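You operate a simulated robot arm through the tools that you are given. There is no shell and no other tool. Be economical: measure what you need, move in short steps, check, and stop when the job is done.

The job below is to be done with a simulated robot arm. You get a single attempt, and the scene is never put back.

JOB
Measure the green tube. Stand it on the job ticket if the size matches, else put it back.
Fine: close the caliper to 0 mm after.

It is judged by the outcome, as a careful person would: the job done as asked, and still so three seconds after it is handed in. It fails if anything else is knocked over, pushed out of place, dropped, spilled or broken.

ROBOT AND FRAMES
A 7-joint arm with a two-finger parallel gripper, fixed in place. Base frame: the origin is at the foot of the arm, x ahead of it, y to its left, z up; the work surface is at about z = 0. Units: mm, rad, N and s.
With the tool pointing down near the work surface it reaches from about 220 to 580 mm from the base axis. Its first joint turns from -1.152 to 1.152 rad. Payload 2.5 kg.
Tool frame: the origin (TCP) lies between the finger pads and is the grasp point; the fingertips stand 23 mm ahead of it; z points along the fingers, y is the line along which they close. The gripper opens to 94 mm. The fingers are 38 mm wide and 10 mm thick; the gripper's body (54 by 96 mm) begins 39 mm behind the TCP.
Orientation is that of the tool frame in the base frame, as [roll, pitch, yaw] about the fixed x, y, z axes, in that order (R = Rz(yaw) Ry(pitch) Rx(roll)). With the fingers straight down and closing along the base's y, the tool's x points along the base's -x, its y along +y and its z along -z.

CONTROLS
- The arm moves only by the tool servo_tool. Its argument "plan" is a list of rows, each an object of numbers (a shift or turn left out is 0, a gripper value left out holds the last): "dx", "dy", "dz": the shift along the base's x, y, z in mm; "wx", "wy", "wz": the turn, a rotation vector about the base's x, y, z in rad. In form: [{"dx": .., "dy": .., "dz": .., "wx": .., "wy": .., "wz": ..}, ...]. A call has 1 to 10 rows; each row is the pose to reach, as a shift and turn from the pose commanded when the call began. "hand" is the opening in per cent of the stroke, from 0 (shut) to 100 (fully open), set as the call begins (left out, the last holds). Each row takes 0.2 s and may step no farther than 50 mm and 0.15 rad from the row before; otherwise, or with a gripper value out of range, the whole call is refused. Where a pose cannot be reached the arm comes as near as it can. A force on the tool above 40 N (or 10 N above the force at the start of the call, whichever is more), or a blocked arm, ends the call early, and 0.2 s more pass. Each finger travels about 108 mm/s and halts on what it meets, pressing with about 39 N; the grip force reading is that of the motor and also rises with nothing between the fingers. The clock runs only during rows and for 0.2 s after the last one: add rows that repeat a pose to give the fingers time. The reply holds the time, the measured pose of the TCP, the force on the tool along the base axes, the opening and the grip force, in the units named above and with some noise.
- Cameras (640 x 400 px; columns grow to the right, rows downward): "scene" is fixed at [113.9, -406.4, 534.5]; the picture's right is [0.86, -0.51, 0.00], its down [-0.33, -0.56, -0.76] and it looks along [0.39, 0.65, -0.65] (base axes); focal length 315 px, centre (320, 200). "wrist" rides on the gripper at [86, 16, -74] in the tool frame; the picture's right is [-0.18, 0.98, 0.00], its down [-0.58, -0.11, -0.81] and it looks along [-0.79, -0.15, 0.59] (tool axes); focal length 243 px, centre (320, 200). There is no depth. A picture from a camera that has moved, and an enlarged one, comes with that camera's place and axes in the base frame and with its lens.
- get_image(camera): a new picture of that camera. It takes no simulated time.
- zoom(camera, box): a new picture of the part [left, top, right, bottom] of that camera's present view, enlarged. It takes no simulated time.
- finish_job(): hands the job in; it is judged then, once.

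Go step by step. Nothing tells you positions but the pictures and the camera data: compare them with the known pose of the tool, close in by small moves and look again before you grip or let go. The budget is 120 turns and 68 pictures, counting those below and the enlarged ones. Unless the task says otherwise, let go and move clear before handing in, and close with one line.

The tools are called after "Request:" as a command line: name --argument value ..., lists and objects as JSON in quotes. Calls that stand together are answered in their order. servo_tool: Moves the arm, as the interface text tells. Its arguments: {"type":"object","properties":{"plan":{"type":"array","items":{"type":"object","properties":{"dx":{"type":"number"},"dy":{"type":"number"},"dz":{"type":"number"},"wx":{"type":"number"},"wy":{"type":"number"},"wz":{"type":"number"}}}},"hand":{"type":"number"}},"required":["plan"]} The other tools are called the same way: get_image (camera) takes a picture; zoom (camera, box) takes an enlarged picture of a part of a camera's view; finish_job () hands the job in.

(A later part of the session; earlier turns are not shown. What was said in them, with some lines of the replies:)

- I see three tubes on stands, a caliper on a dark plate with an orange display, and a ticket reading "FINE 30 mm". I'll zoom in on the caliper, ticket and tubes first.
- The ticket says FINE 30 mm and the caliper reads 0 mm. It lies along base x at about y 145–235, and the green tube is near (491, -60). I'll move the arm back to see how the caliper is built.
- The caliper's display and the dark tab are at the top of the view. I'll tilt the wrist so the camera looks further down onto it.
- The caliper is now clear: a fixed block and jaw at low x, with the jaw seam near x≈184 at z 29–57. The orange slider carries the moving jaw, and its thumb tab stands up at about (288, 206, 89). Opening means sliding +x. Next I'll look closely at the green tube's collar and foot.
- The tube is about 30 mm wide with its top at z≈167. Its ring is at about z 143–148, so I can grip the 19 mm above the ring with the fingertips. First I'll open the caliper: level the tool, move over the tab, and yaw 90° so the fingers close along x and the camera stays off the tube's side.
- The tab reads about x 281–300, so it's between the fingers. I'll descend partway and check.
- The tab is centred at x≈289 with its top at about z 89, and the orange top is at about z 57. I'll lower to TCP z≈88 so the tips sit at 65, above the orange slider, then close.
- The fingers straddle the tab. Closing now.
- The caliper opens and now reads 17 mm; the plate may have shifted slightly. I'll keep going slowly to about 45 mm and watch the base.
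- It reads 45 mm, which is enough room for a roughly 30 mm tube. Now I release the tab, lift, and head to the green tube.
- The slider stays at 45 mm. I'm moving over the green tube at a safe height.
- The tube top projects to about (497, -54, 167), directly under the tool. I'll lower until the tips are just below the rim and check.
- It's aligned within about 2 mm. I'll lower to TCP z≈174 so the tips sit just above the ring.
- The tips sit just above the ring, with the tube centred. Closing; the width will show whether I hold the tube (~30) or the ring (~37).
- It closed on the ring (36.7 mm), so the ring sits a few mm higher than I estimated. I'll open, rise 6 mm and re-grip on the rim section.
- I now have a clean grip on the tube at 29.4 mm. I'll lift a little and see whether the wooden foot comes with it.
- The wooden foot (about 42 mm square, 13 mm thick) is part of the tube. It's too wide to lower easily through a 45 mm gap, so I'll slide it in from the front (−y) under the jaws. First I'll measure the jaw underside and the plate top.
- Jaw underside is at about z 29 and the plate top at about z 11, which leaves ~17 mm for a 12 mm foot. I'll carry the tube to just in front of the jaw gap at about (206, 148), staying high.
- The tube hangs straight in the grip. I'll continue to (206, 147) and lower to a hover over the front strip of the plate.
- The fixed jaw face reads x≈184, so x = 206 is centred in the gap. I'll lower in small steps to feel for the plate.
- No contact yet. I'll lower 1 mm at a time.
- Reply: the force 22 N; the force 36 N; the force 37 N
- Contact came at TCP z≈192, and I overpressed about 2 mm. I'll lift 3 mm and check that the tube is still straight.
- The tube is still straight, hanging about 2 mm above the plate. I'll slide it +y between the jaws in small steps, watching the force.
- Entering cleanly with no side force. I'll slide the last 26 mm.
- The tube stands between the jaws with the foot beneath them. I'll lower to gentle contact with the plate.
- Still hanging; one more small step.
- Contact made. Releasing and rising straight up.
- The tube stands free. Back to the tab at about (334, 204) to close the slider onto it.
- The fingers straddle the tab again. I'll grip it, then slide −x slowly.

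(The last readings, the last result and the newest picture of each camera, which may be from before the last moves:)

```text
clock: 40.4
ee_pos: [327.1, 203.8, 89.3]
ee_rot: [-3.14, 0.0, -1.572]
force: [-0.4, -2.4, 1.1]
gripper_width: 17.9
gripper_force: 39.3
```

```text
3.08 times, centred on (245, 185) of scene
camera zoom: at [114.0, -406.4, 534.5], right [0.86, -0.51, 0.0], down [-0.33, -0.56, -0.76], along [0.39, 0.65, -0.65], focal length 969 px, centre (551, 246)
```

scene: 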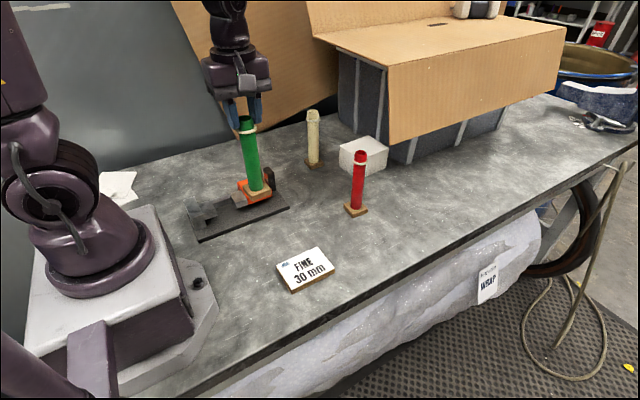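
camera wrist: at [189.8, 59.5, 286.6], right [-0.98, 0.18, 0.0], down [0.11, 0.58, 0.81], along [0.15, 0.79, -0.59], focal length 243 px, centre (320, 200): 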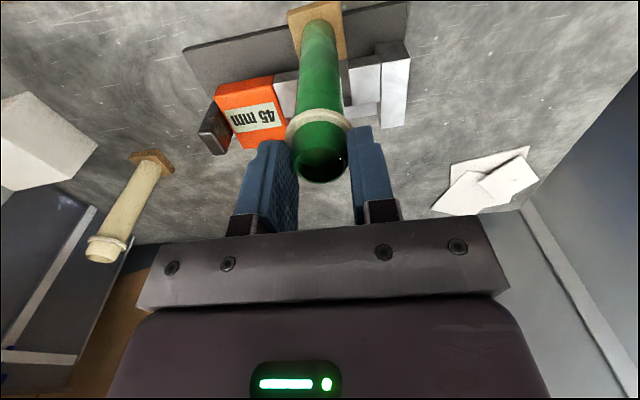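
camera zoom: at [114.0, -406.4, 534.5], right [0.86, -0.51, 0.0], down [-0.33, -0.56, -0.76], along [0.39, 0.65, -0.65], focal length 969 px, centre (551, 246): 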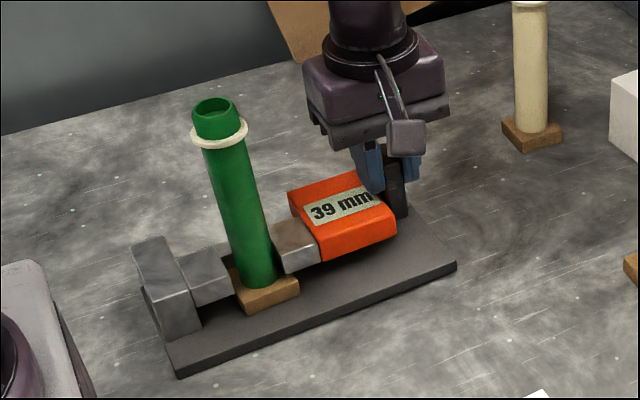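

It reads 39 mm and the jaw has just reached the tube. Continuing slowly.

Request:
servo_tool --plan '[{"dx": -0.7}, {"dx": -1.4}, {"dx": -2.1}, {"dx": -2.8}, {"dx": -3.5}, {"dx": -4.2}, {"dx": -5}, {"dx": -5}]'

Request:
zoom --camera "scene" --box '[180, 120, 310, 250]'

```text
clock: 42.2
ee_pos: [322.0, 202.7, 88.7]
ee_rot: [3.142, 0.001, -1.57]
force: [1.6, -1.2, -0.5]
gripper_width: 18.2
gripper_force: 39.2
```

```text
3.08 times, centred on (245, 185) of scene
camera zoom: at [114.0, -406.4, 534.5], right [0.86, -0.51, 0.0], down [-0.33, -0.56, -0.76], along [0.39, 0.65, -0.65], focal length 969 px, centre (551, 246)
```

zoom: 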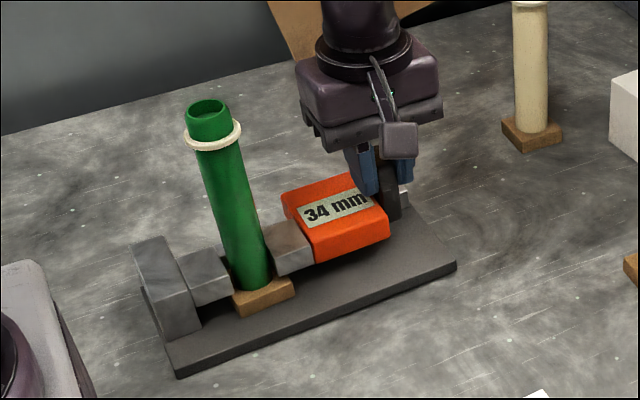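

It reads 34 mm with the tube sliding along upright. I'll keep closing until the force rises.

Request:
servo_tool --plan '[{"dx": -0.5}, {"dx": -1}, {"dx": -1.5}, {"dx": -2}, {"dx": -2.5}, {"dx": -2.5}]'

Request:
servo_tool --plan '[{"dx": -0.5}, {"dx": -1}, {"dx": -1}]'

Request:
zoom --camera "scene" --box '[180, 120, 310, 250]'

```text
clock: 43.6
ee_pos: [317.8, 203.2, 88.4]
ee_rot: [-3.141, -0.001, -1.569]
force: [0.7, -4.0, 0.0]
gripper_width: 17.8
gripper_force: 38.8
```

```text
clock: 44.4
ee_pos: [316.6, 203.4, 89.4]
ee_rot: [3.141, 0.002, -1.571]
force: [1.1, -1.9, -0.2]
gripper_width: 18.2
gripper_force: 38.7
```

```text
3.08 times, centred on (245, 185) of scene
camera zoom: at [114.0, -406.4, 534.5], right [0.86, -0.51, 0.0], down [-0.33, -0.56, -0.76], along [0.39, 0.65, -0.65], focal length 969 px, centre (551, 246)
```

zoom: 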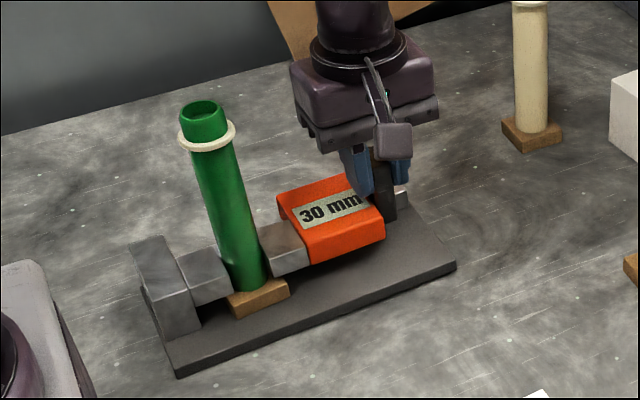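

It shows 30 mm, but the force hasn't risen yet, so contact isn't confirmed. Another small step.

Request:
servo_tool --plan '[{"dx": -0.5}, {"dx": -0.5}, {"dx": -0.5}]'

Request:
servo_tool --plan '[{"dx": -0.5}, {"dx": -0.5}, {"dx": -0.5}]'

Request:
zoom --camera "scene" --box '[200, 175, 270, 235]'

```text
clock: 45.2
ee_pos: [316.6, 203.9, 89.5]
ee_rot: [3.141, 0.0, -1.57]
force: [1.4, 0.3, 0.9]
gripper_width: 17.8
gripper_force: 38.8
```

```text
clock: 46.0
ee_pos: [316.7, 202.9, 89.1]
ee_rot: [-3.141, 0.0, -1.572]
force: [4.0, 1.3, -1.0]
gripper_width: 17.8
gripper_force: 38.6
```

```text
6.67 times, centred on (235, 205) of scene
camera zoom: at [114.0, -406.4, 534.5], right [0.86, -0.51, 0.0], down [-0.33, -0.56, -0.76], along [0.39, 0.65, -0.65], focal length 2099 px, centre (887, 167)
```

zoom: 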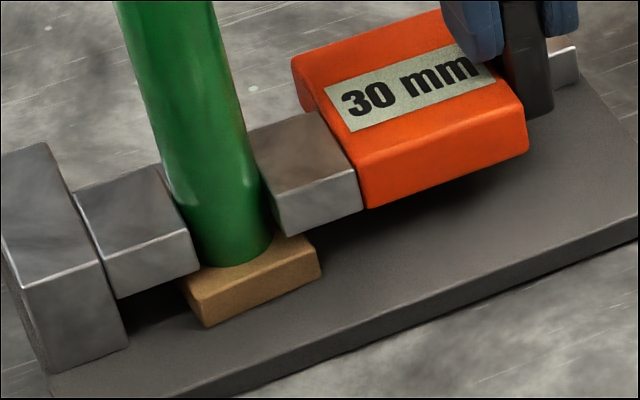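

The position is holding and the x force is starting to rise, with the tube touching both jaws. One more push will confirm it.

Request:
servo_tool --plan '[{"dx": -0.7}, {"dx": -0.7}, {"dx": -0.7}]'

Request:
zoom --camera "scene" --box '[200, 160, 285, 235]'

```text
clock: 46.8
ee_pos: [316.4, 203.6, 88.9]
ee_rot: [3.14, 0.0, -1.57]
force: [5.0, -0.9, -0.6]
gripper_width: 18.0
gripper_force: 38.8
```

```text
5.33 times, centred on (242, 198) of scene
camera zoom: at [114.0, -406.4, 534.5], right [0.86, -0.51, 0.0], down [-0.33, -0.56, -0.76], along [0.39, 0.65, -0.65], focal length 1679 px, centre (733, 213)
```

zoom: 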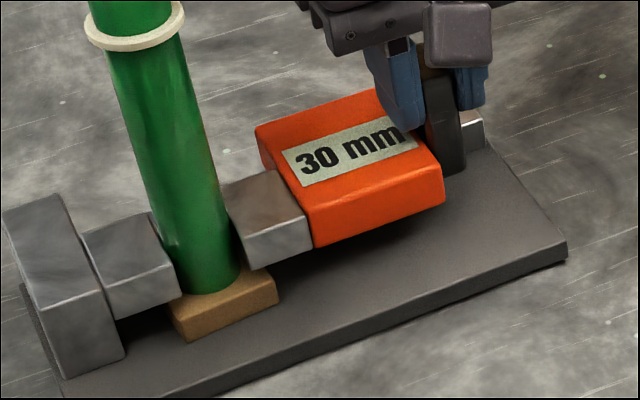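

Held firmly between the jaws it reads a steady 30 mm, which matches the ticket. I'll open the slider back to about 45 mm and let go of the tab.

Request:
servo_tool --plan '[{"dx": 3}, {"dx": 6}, {"dx": 9}, {"dx": 12}, {"dx": 15}, {"dx": 18}, {"dx": 18}]'

Request:
servo_tool --plan '[{"dz": 0}, {"dz": 0}, {"dz": 40}, {"dz": 80}, {"dz": 120}, {"dz": 160}, {"dz": 160}]' --hand 45

Request:
zoom --camera "scene" --box '[180, 120, 310, 250]'

```text
clock: 48.4
ee_pos: [333.4, 202.0, 89.0]
ee_rot: [-3.141, 0.0, -1.571]
force: [-1.6, 3.1, -0.7]
gripper_width: 17.7
gripper_force: 39.2
```

```text
clock: 50.0
ee_pos: [332.6, 203.3, 249.5]
ee_rot: [3.141, 0.001, -1.57]
force: [0.1, -0.5, 0.0]
gripper_width: 42.2
gripper_force: 0.1
```

```text
3.08 times, centred on (245, 185) of scene
camera zoom: at [113.9, -406.4, 534.5], right [0.86, -0.51, 0.0], down [-0.33, -0.56, -0.76], along [0.39, 0.65, -0.65], focal length 969 px, centre (551, 246)
```

zoom: 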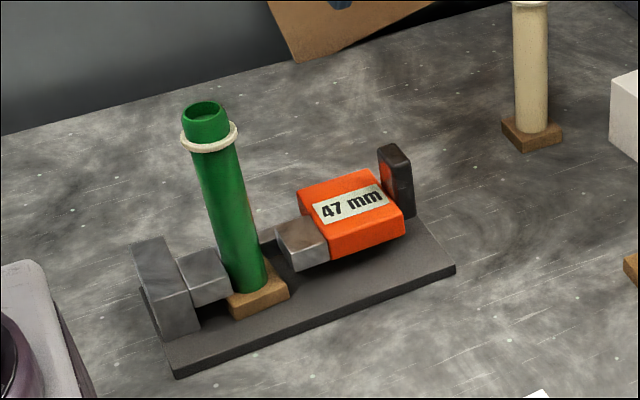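

47 mm open, with the tube upright against the fixed jaw at about x 200. I'm moving over it.

Request:
servo_tool --plan '[{"dx": -45, "dy": -4}, {"dx": -90, "dy": -8}, {"dx": -133, "dy": -10}, {"dx": -133, "dy": -10, "dz": -30}, {"dx": -133, "dy": -10, "dz": -47}, {"dx": -133, "dy": -10, "dz": -47}]' --hand 60

Request:
zoom --camera "wrist" --box '[180, 20, 420, 240]'

```text
clock: 51.4
ee_pos: [200.5, 192.7, 201.1]
ee_rot: [-3.141, 0.0, -1.571]
force: [0.7, 0.4, 0.1]
gripper_width: 56.6
gripper_force: 0.1
```

```text
1.82 times, centred on (300, 130) of wrist
camera zoom: at [184.2, 106.7, 275.0], right [-0.98, 0.18, 0.0], down [0.11, 0.58, 0.81], along [0.15, 0.79, -0.59], focal length 441 px, centre (356, 327)
```

zoom: 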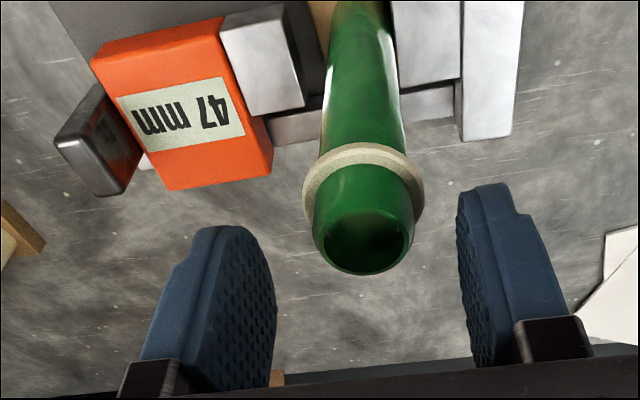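

The tube is at about (198, 193). I'll shift −2 in x, lower to TCP z≈190.5 and close.

Request:
servo_tool --plan '[{"dx": -1.5, "dz": -5}, {"dx": -1.5, "dz": -10.5}, {"dx": -1.5, "dz": -10.5}]'

Request:
servo_tool --plan '[{"dz": 0}, {"dz": 0}, {"dz": 0}]' --hand 0

Request:
zoom --camera "wrist" --box '[180, 20, 420, 240]'

```text
clock: 52.2
ee_pos: [199.8, 193.1, 191.8]
ee_rot: [-3.141, 0.0, -1.571]
force: [0.0, -0.1, -0.2]
gripper_width: 56.5
gripper_force: 0.1
```

```text
clock: 53.0
ee_pos: [199.9, 192.5, 191.2]
ee_rot: [3.141, 0.002, -1.571]
force: [-0.4, -0.3, 0.2]
gripper_width: 29.4
gripper_force: 39.0
```

```text
1.82 times, centred on (300, 130) of wrist
camera zoom: at [183.2, 107.3, 264.8], right [-0.98, 0.18, 0.0], down [0.11, 0.58, 0.81], along [0.15, 0.79, -0.59], focal length 441 px, centre (356, 327)
```

zoom: 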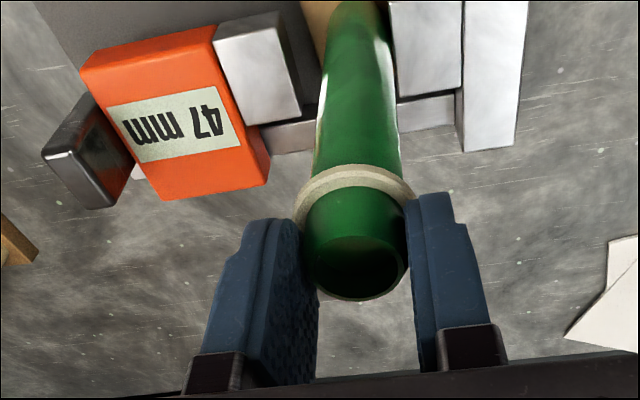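

Gripped at 29.4 mm. I'll lift 2.5 mm, step away from the fixed jaw, and slide out the way it came (−y).

Request:
servo_tool --plan '[{"dz": 1.2}, {"dz": 2.3}, {"dx": 3, "dz": 2.3}, {"dx": 6, "dz": 2.3}, {"dx": 6, "dy": -6, "dz": 2.3}, {"dx": 6, "dy": -12, "dz": 2.3}, {"dx": 6, "dy": -18, "dz": 2.3}, {"dx": 6, "dy": -24, "dz": 2.3}, {"dx": 6, "dy": -30, "dz": 2.3}]'

Request:
servo_tool --plan '[{"dy": -8}, {"dy": -16}, {"dy": -24}, {"dy": -32}, {"dy": -32}]'

Request:
zoom --camera "scene" --box '[170, 120, 310, 250]'

```text
clock: 55.0
ee_pos: [204.0, 163.5, 192.6]
ee_rot: [3.142, 0.0, -1.571]
force: [-0.5, 0.5, -1.3]
gripper_width: 29.2
gripper_force: 38.8
```

```text
clock: 56.2
ee_pos: [204.3, 131.3, 193.8]
ee_rot: [3.141, -0.001, -1.57]
force: [-0.4, 0.5, -2.6]
gripper_width: 29.5
gripper_force: 39.4
```

```text
3.08 times, centred on (240, 185) of scene
camera zoom: at [113.9, -406.4, 534.5], right [0.86, -0.51, 0.0], down [-0.33, -0.56, -0.76], along [0.39, 0.65, -0.65], focal length 969 px, centre (566, 246)
```

zoom: 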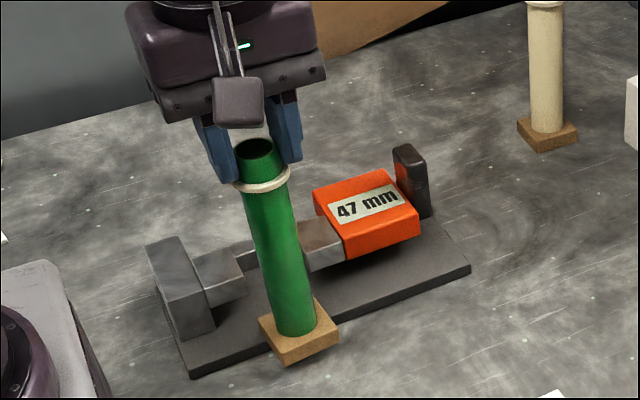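

It came out cleanly and the caliper is undisturbed. The ticket top spans about x 245–343, y −84 to −15 at z≈13, so I'll raise the tube and carry it above the centre at (293, −49).

Request:
servo_tool --plan '[{"dz": 20}, {"dz": 45}, {"dx": 15, "dy": -30, "dz": 45}, {"dx": 35, "dy": -70, "dz": 45}, {"dx": 55, "dy": -110, "dz": 45}, {"dx": 75, "dy": -150, "dz": 45}, {"dx": 89, "dy": -180, "dz": 45}, {"dx": 89, "dy": -180, "dz": 30}, {"dx": 89, "dy": -180, "dz": 15}, {"dx": 89, "dy": -180, "dz": 15}]'

Request:
zoom --camera "scene" --box '[240, 170, 370, 310]'

Request:
get_image --camera "wrist"

```text
clock: 58.4
ee_pos: [295.5, -49.3, 208.0]
ee_rot: [3.141, -0.001, -1.57]
force: [0.0, 0.0, -2.2]
gripper_width: 29.2
gripper_force: 38.8
```

```text
2.86 times, centred on (305, 240) of scene
camera zoom: at [113.9, -406.4, 534.5], right [0.86, -0.51, 0.0], down [-0.33, -0.56, -0.76], along [0.39, 0.65, -0.65], focal length 900 px, centre (363, 86)
```

zoom: 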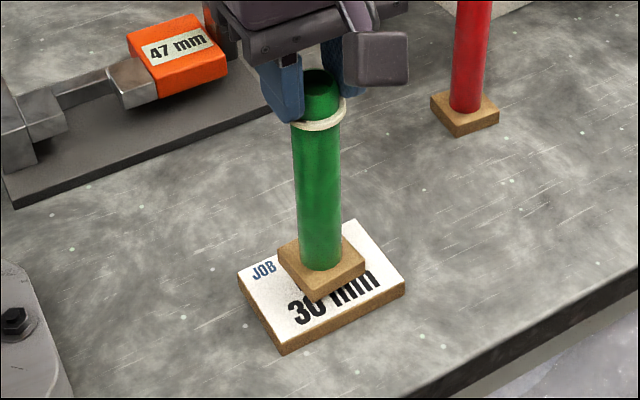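

```text
15 pictures are left
camera wrist: at [277.8, -135.0, 282.1], right [-0.98, 0.18, 0.0], down [0.11, 0.58, 0.81], along [0.15, 0.79, -0.59], focal length 243 px, centre (320, 200)
```

wrist: 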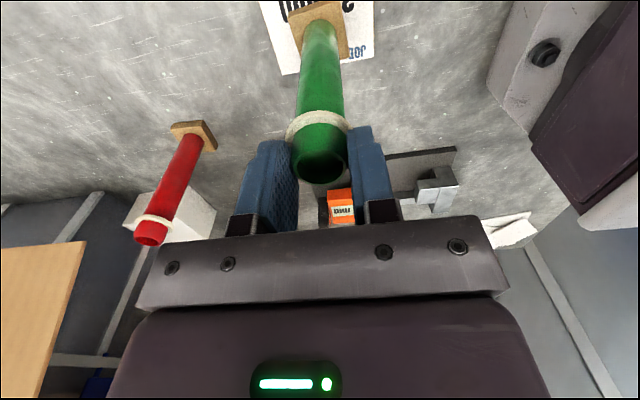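

The foot hovers about 15 mm above the ticket and will land near its centre. Lowering, with fine steps at the end.

Request:
servo_tool --plan '[{"dx": -1, "dz": -5}, {"dx": -1, "dz": -10}, {"dx": -1, "dz": -12}, {"dx": -1, "dz": -12}]'

Request:
servo_tool --plan '[{"dz": -0.8}, {"dz": -0.8}]'

Request:
servo_tool --plan '[{"dz": -0.8}, {"dz": -0.8}]'

```text
clock: 59.4
ee_pos: [293.1, -49.9, 196.3]
ee_rot: [-3.141, -0.001, -1.568]
force: [0.3, 0.2, -1.7]
gripper_width: 29.2
gripper_force: 38.8
```

```text
clock: 60.0
ee_pos: [294.3, -50.0, 195.4]
ee_rot: [3.141, 0.0, -1.571]
force: [-0.5, 1.2, -1.9]
gripper_width: 29.5
gripper_force: 39.0
```

```text
clock: 60.6
ee_pos: [292.0, -49.4, 195.3]
ee_rot: [3.14, 0.0, -1.571]
force: [-0.2, -0.1, -1.4]
gripper_width: 29.5
gripper_force: 39.1
```

Still no contact; continuing one step at a time.

Request:
servo_tool --plan '[{"dz": -0.8}, {"dz": -0.8}]'

```text
clock: 61.2
ee_pos: [293.5, -49.6, 194.2]
ee_rot: [-3.141, 0.001, -1.571]
force: [-2.6, 0.5, 12.9]
gripper_width: 29.3
gripper_force: 39.2
```

Contact with the ticket. I'll ease up slightly, release, and rise.

Request:
servo_tool --plan '[{"dz": 0.4}, {"dz": 0.4}, {"dz": 0.4}, {"dz": 25}, {"dz": 60}, {"dz": 60}]' --hand 60

Request:
zoom --camera "scene" --box '[240, 170, 370, 310]'

```text
clock: 62.6
ee_pos: [294.6, -47.3, 255.5]
ee_rot: [-3.142, 0.001, -1.569]
force: [0.1, -0.7, -0.7]
gripper_width: 56.6
gripper_force: 0.2
```

```text
2.86 times, centred on (305, 240) of scene
camera zoom: at [113.9, -406.4, 534.5], right [0.86, -0.51, 0.0], down [-0.33, -0.56, -0.76], along [0.39, 0.65, -0.65], focal length 900 px, centre (363, 86)
```

zoom: 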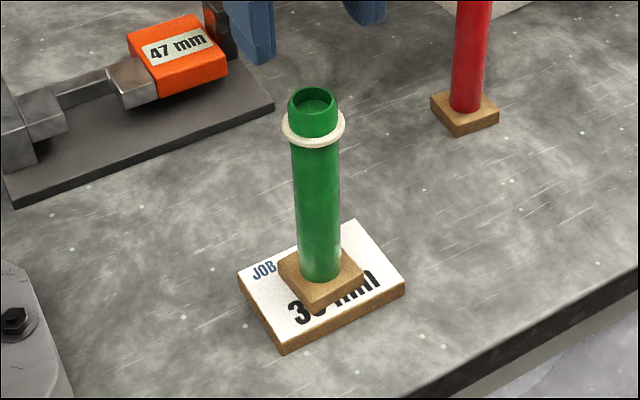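

The tube stands centred on the ticket. Now back to the caliper tab to close it to 0 mm.

Request:
servo_tool --plan '[{"dx": 6, "dy": 40}, {"dx": 12, "dy": 82}, {"dx": 20, "dy": 125}, {"dx": 28, "dy": 168}, {"dx": 35, "dy": 210}, {"dx": 40, "dy": 251}, {"dx": 40, "dy": 251}]' --hand 45

Request:
servo_tool --plan '[{"dz": -40}, {"dz": -80}, {"dz": -120}, {"dz": -140}, {"dz": -140}]'

Request:
zoom --camera "scene" --box '[180, 120, 310, 250]'

```text
clock: 64.2
ee_pos: [334.1, 202.9, 256.3]
ee_rot: [-3.14, 0.0, -1.57]
force: [0.7, 0.3, -0.2]
gripper_width: 42.3
gripper_force: 0.0
```

```text
clock: 65.4
ee_pos: [335.6, 202.3, 114.5]
ee_rot: [3.141, 0.001, -1.571]
force: [-0.3, -0.4, 1.3]
gripper_width: 42.3
gripper_force: 0.0
```

```text
3.08 times, centred on (245, 185) of scene
camera zoom: at [113.9, -406.4, 534.5], right [0.86, -0.51, 0.0], down [-0.33, -0.56, -0.76], along [0.39, 0.65, -0.65], focal length 969 px, centre (551, 246)
```

zoom: 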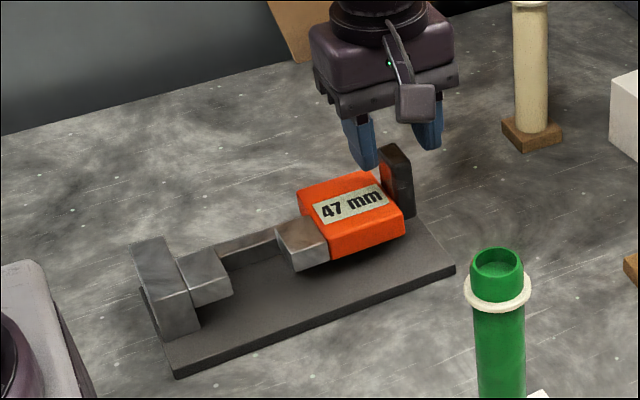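

Aligned as before. I'll lower to z≈88, grip, and slide −x.

Request:
servo_tool --plan '[{"dx": -1, "dz": -14}, {"dx": -1, "dz": -27}, {"dx": -1, "dz": -27}]'

Request:
servo_tool --plan '[{"dz": 0}, {"dz": 0}, {"dz": 0}]' --hand 0

Request:
servo_tool --plan '[{"dx": -4}, {"dx": -8}, {"dx": -12}, {"dx": -16}, {"dx": -20}, {"dx": -25}, {"dx": -30}, {"dx": -35}, {"dx": -40}, {"dx": -40}]'

Request:
zoom --camera "scene" --box '[180, 120, 310, 250]'

```text
clock: 66.2
ee_pos: [333.1, 202.6, 86.5]
ee_rot: [-3.14, 0.0, -1.572]
force: [-0.2, 0.3, -0.5]
gripper_width: 42.4
gripper_force: 0.1
```

```text
clock: 67.0
ee_pos: [331.9, 202.0, 85.3]
ee_rot: [-3.141, 0.001, -1.57]
force: [0.9, 0.9, -0.1]
gripper_width: 17.8
gripper_force: 38.7
```

```text
clock: 69.2
ee_pos: [292.8, 200.8, 88.1]
ee_rot: [3.139, -0.003, -1.57]
force: [0.4, -3.0, 0.0]
gripper_width: 17.8
gripper_force: 38.8
```

```text
3.08 times, centred on (245, 185) of scene
camera zoom: at [114.0, -406.4, 534.5], right [0.86, -0.51, 0.0], down [-0.33, -0.56, -0.76], along [0.39, 0.65, -0.65], focal length 969 px, centre (551, 246)
```

zoom: 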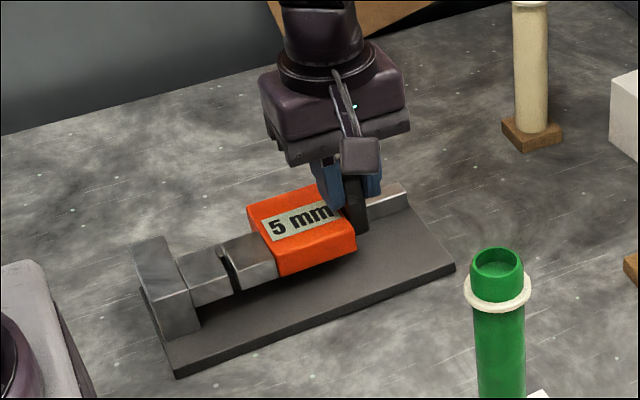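

It reads 5 mm. I'll close the rest slowly and watch for the jaws to meet.

Request:
servo_tool --plan '[{"dx": -1}, {"dx": -2}, {"dx": -3}, {"dx": -4}, {"dx": -5}, {"dx": -5}]'

Request:
servo_tool --plan '[{"dx": -0.7}, {"dx": -1.2}, {"dx": -1.2}]'

Request:
zoom --camera "scene" --box '[180, 120, 310, 250]'

```text
clock: 70.6
ee_pos: [287.0, 201.6, 86.2]
ee_rot: [-3.141, 0.0, -1.571]
force: [1.3, -2.7, -0.2]
gripper_width: 17.8
gripper_force: 39.0
```

```text
clock: 71.4
ee_pos: [286.8, 201.3, 88.2]
ee_rot: [3.141, 0.001, -1.571]
force: [4.3, -3.1, 0.5]
gripper_width: 18.2
gripper_force: 38.3
```

```text
3.08 times, centred on (245, 185) of scene
camera zoom: at [114.0, -406.4, 534.5], right [0.86, -0.51, 0.0], down [-0.33, -0.56, -0.76], along [0.39, 0.65, -0.65], focal length 969 px, centre (551, 246)
```

zoom: 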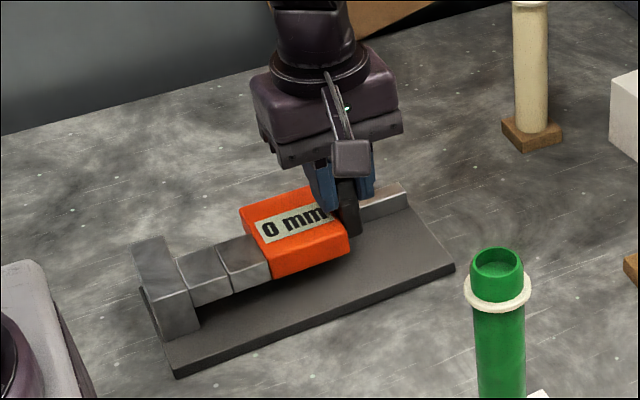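

The caliper is closed and reads 0 mm. I'll release the tab and rise clear.

Request:
servo_tool --plan '[{"dz": 0}, {"dz": 0}, {"dz": 0}, {"dz": 40}, {"dz": 85}, {"dz": 130}, {"dz": 170}, {"dz": 170}]' --hand 45

Request:
zoom --camera "scene" --box '[180, 120, 310, 250]'

Request:
get_image --camera "scene"

```text
clock: 73.2
ee_pos: [284.4, 203.2, 258.0]
ee_rot: [3.14, 0.001, -1.568]
force: [-1.0, 0.0, 0.9]
gripper_width: 42.5
gripper_force: 0.0
```

```text
3.08 times, centred on (245, 185) of scene
camera zoom: at [113.9, -406.4, 534.5], right [0.86, -0.51, 0.0], down [-0.33, -0.56, -0.76], along [0.39, 0.65, -0.65], focal length 969 px, centre (551, 246)
```

zoom: 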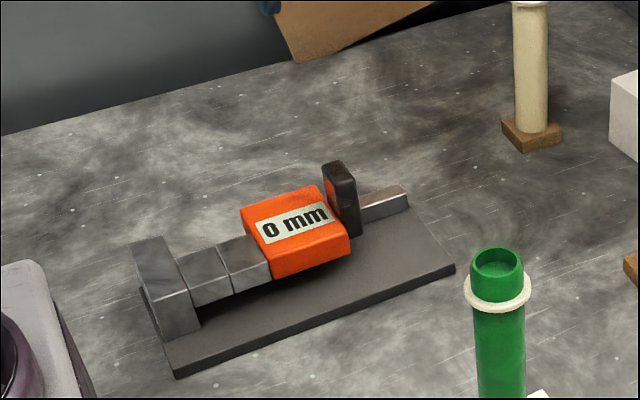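

```text
9 pictures are left
```

scene: 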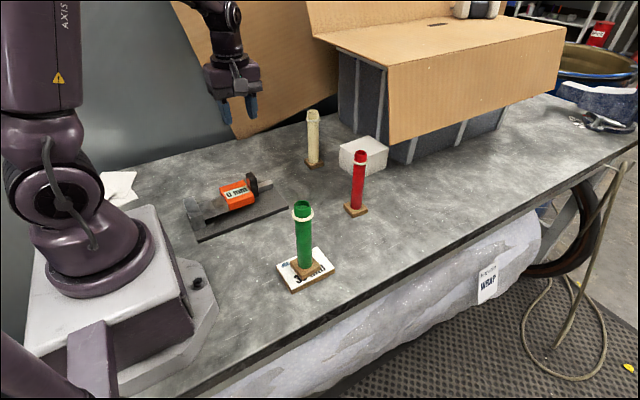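

The caliper reads 0 mm, the green tube stands on the ticket, everything else is in place, and the arm is clear. Handing in.

Request:
finish_job

```text
The job is handed in.
```

The green tube measured 30 mm, which matches the ticket, so it now stands on the ticket and the caliper is closed to 0 mm.
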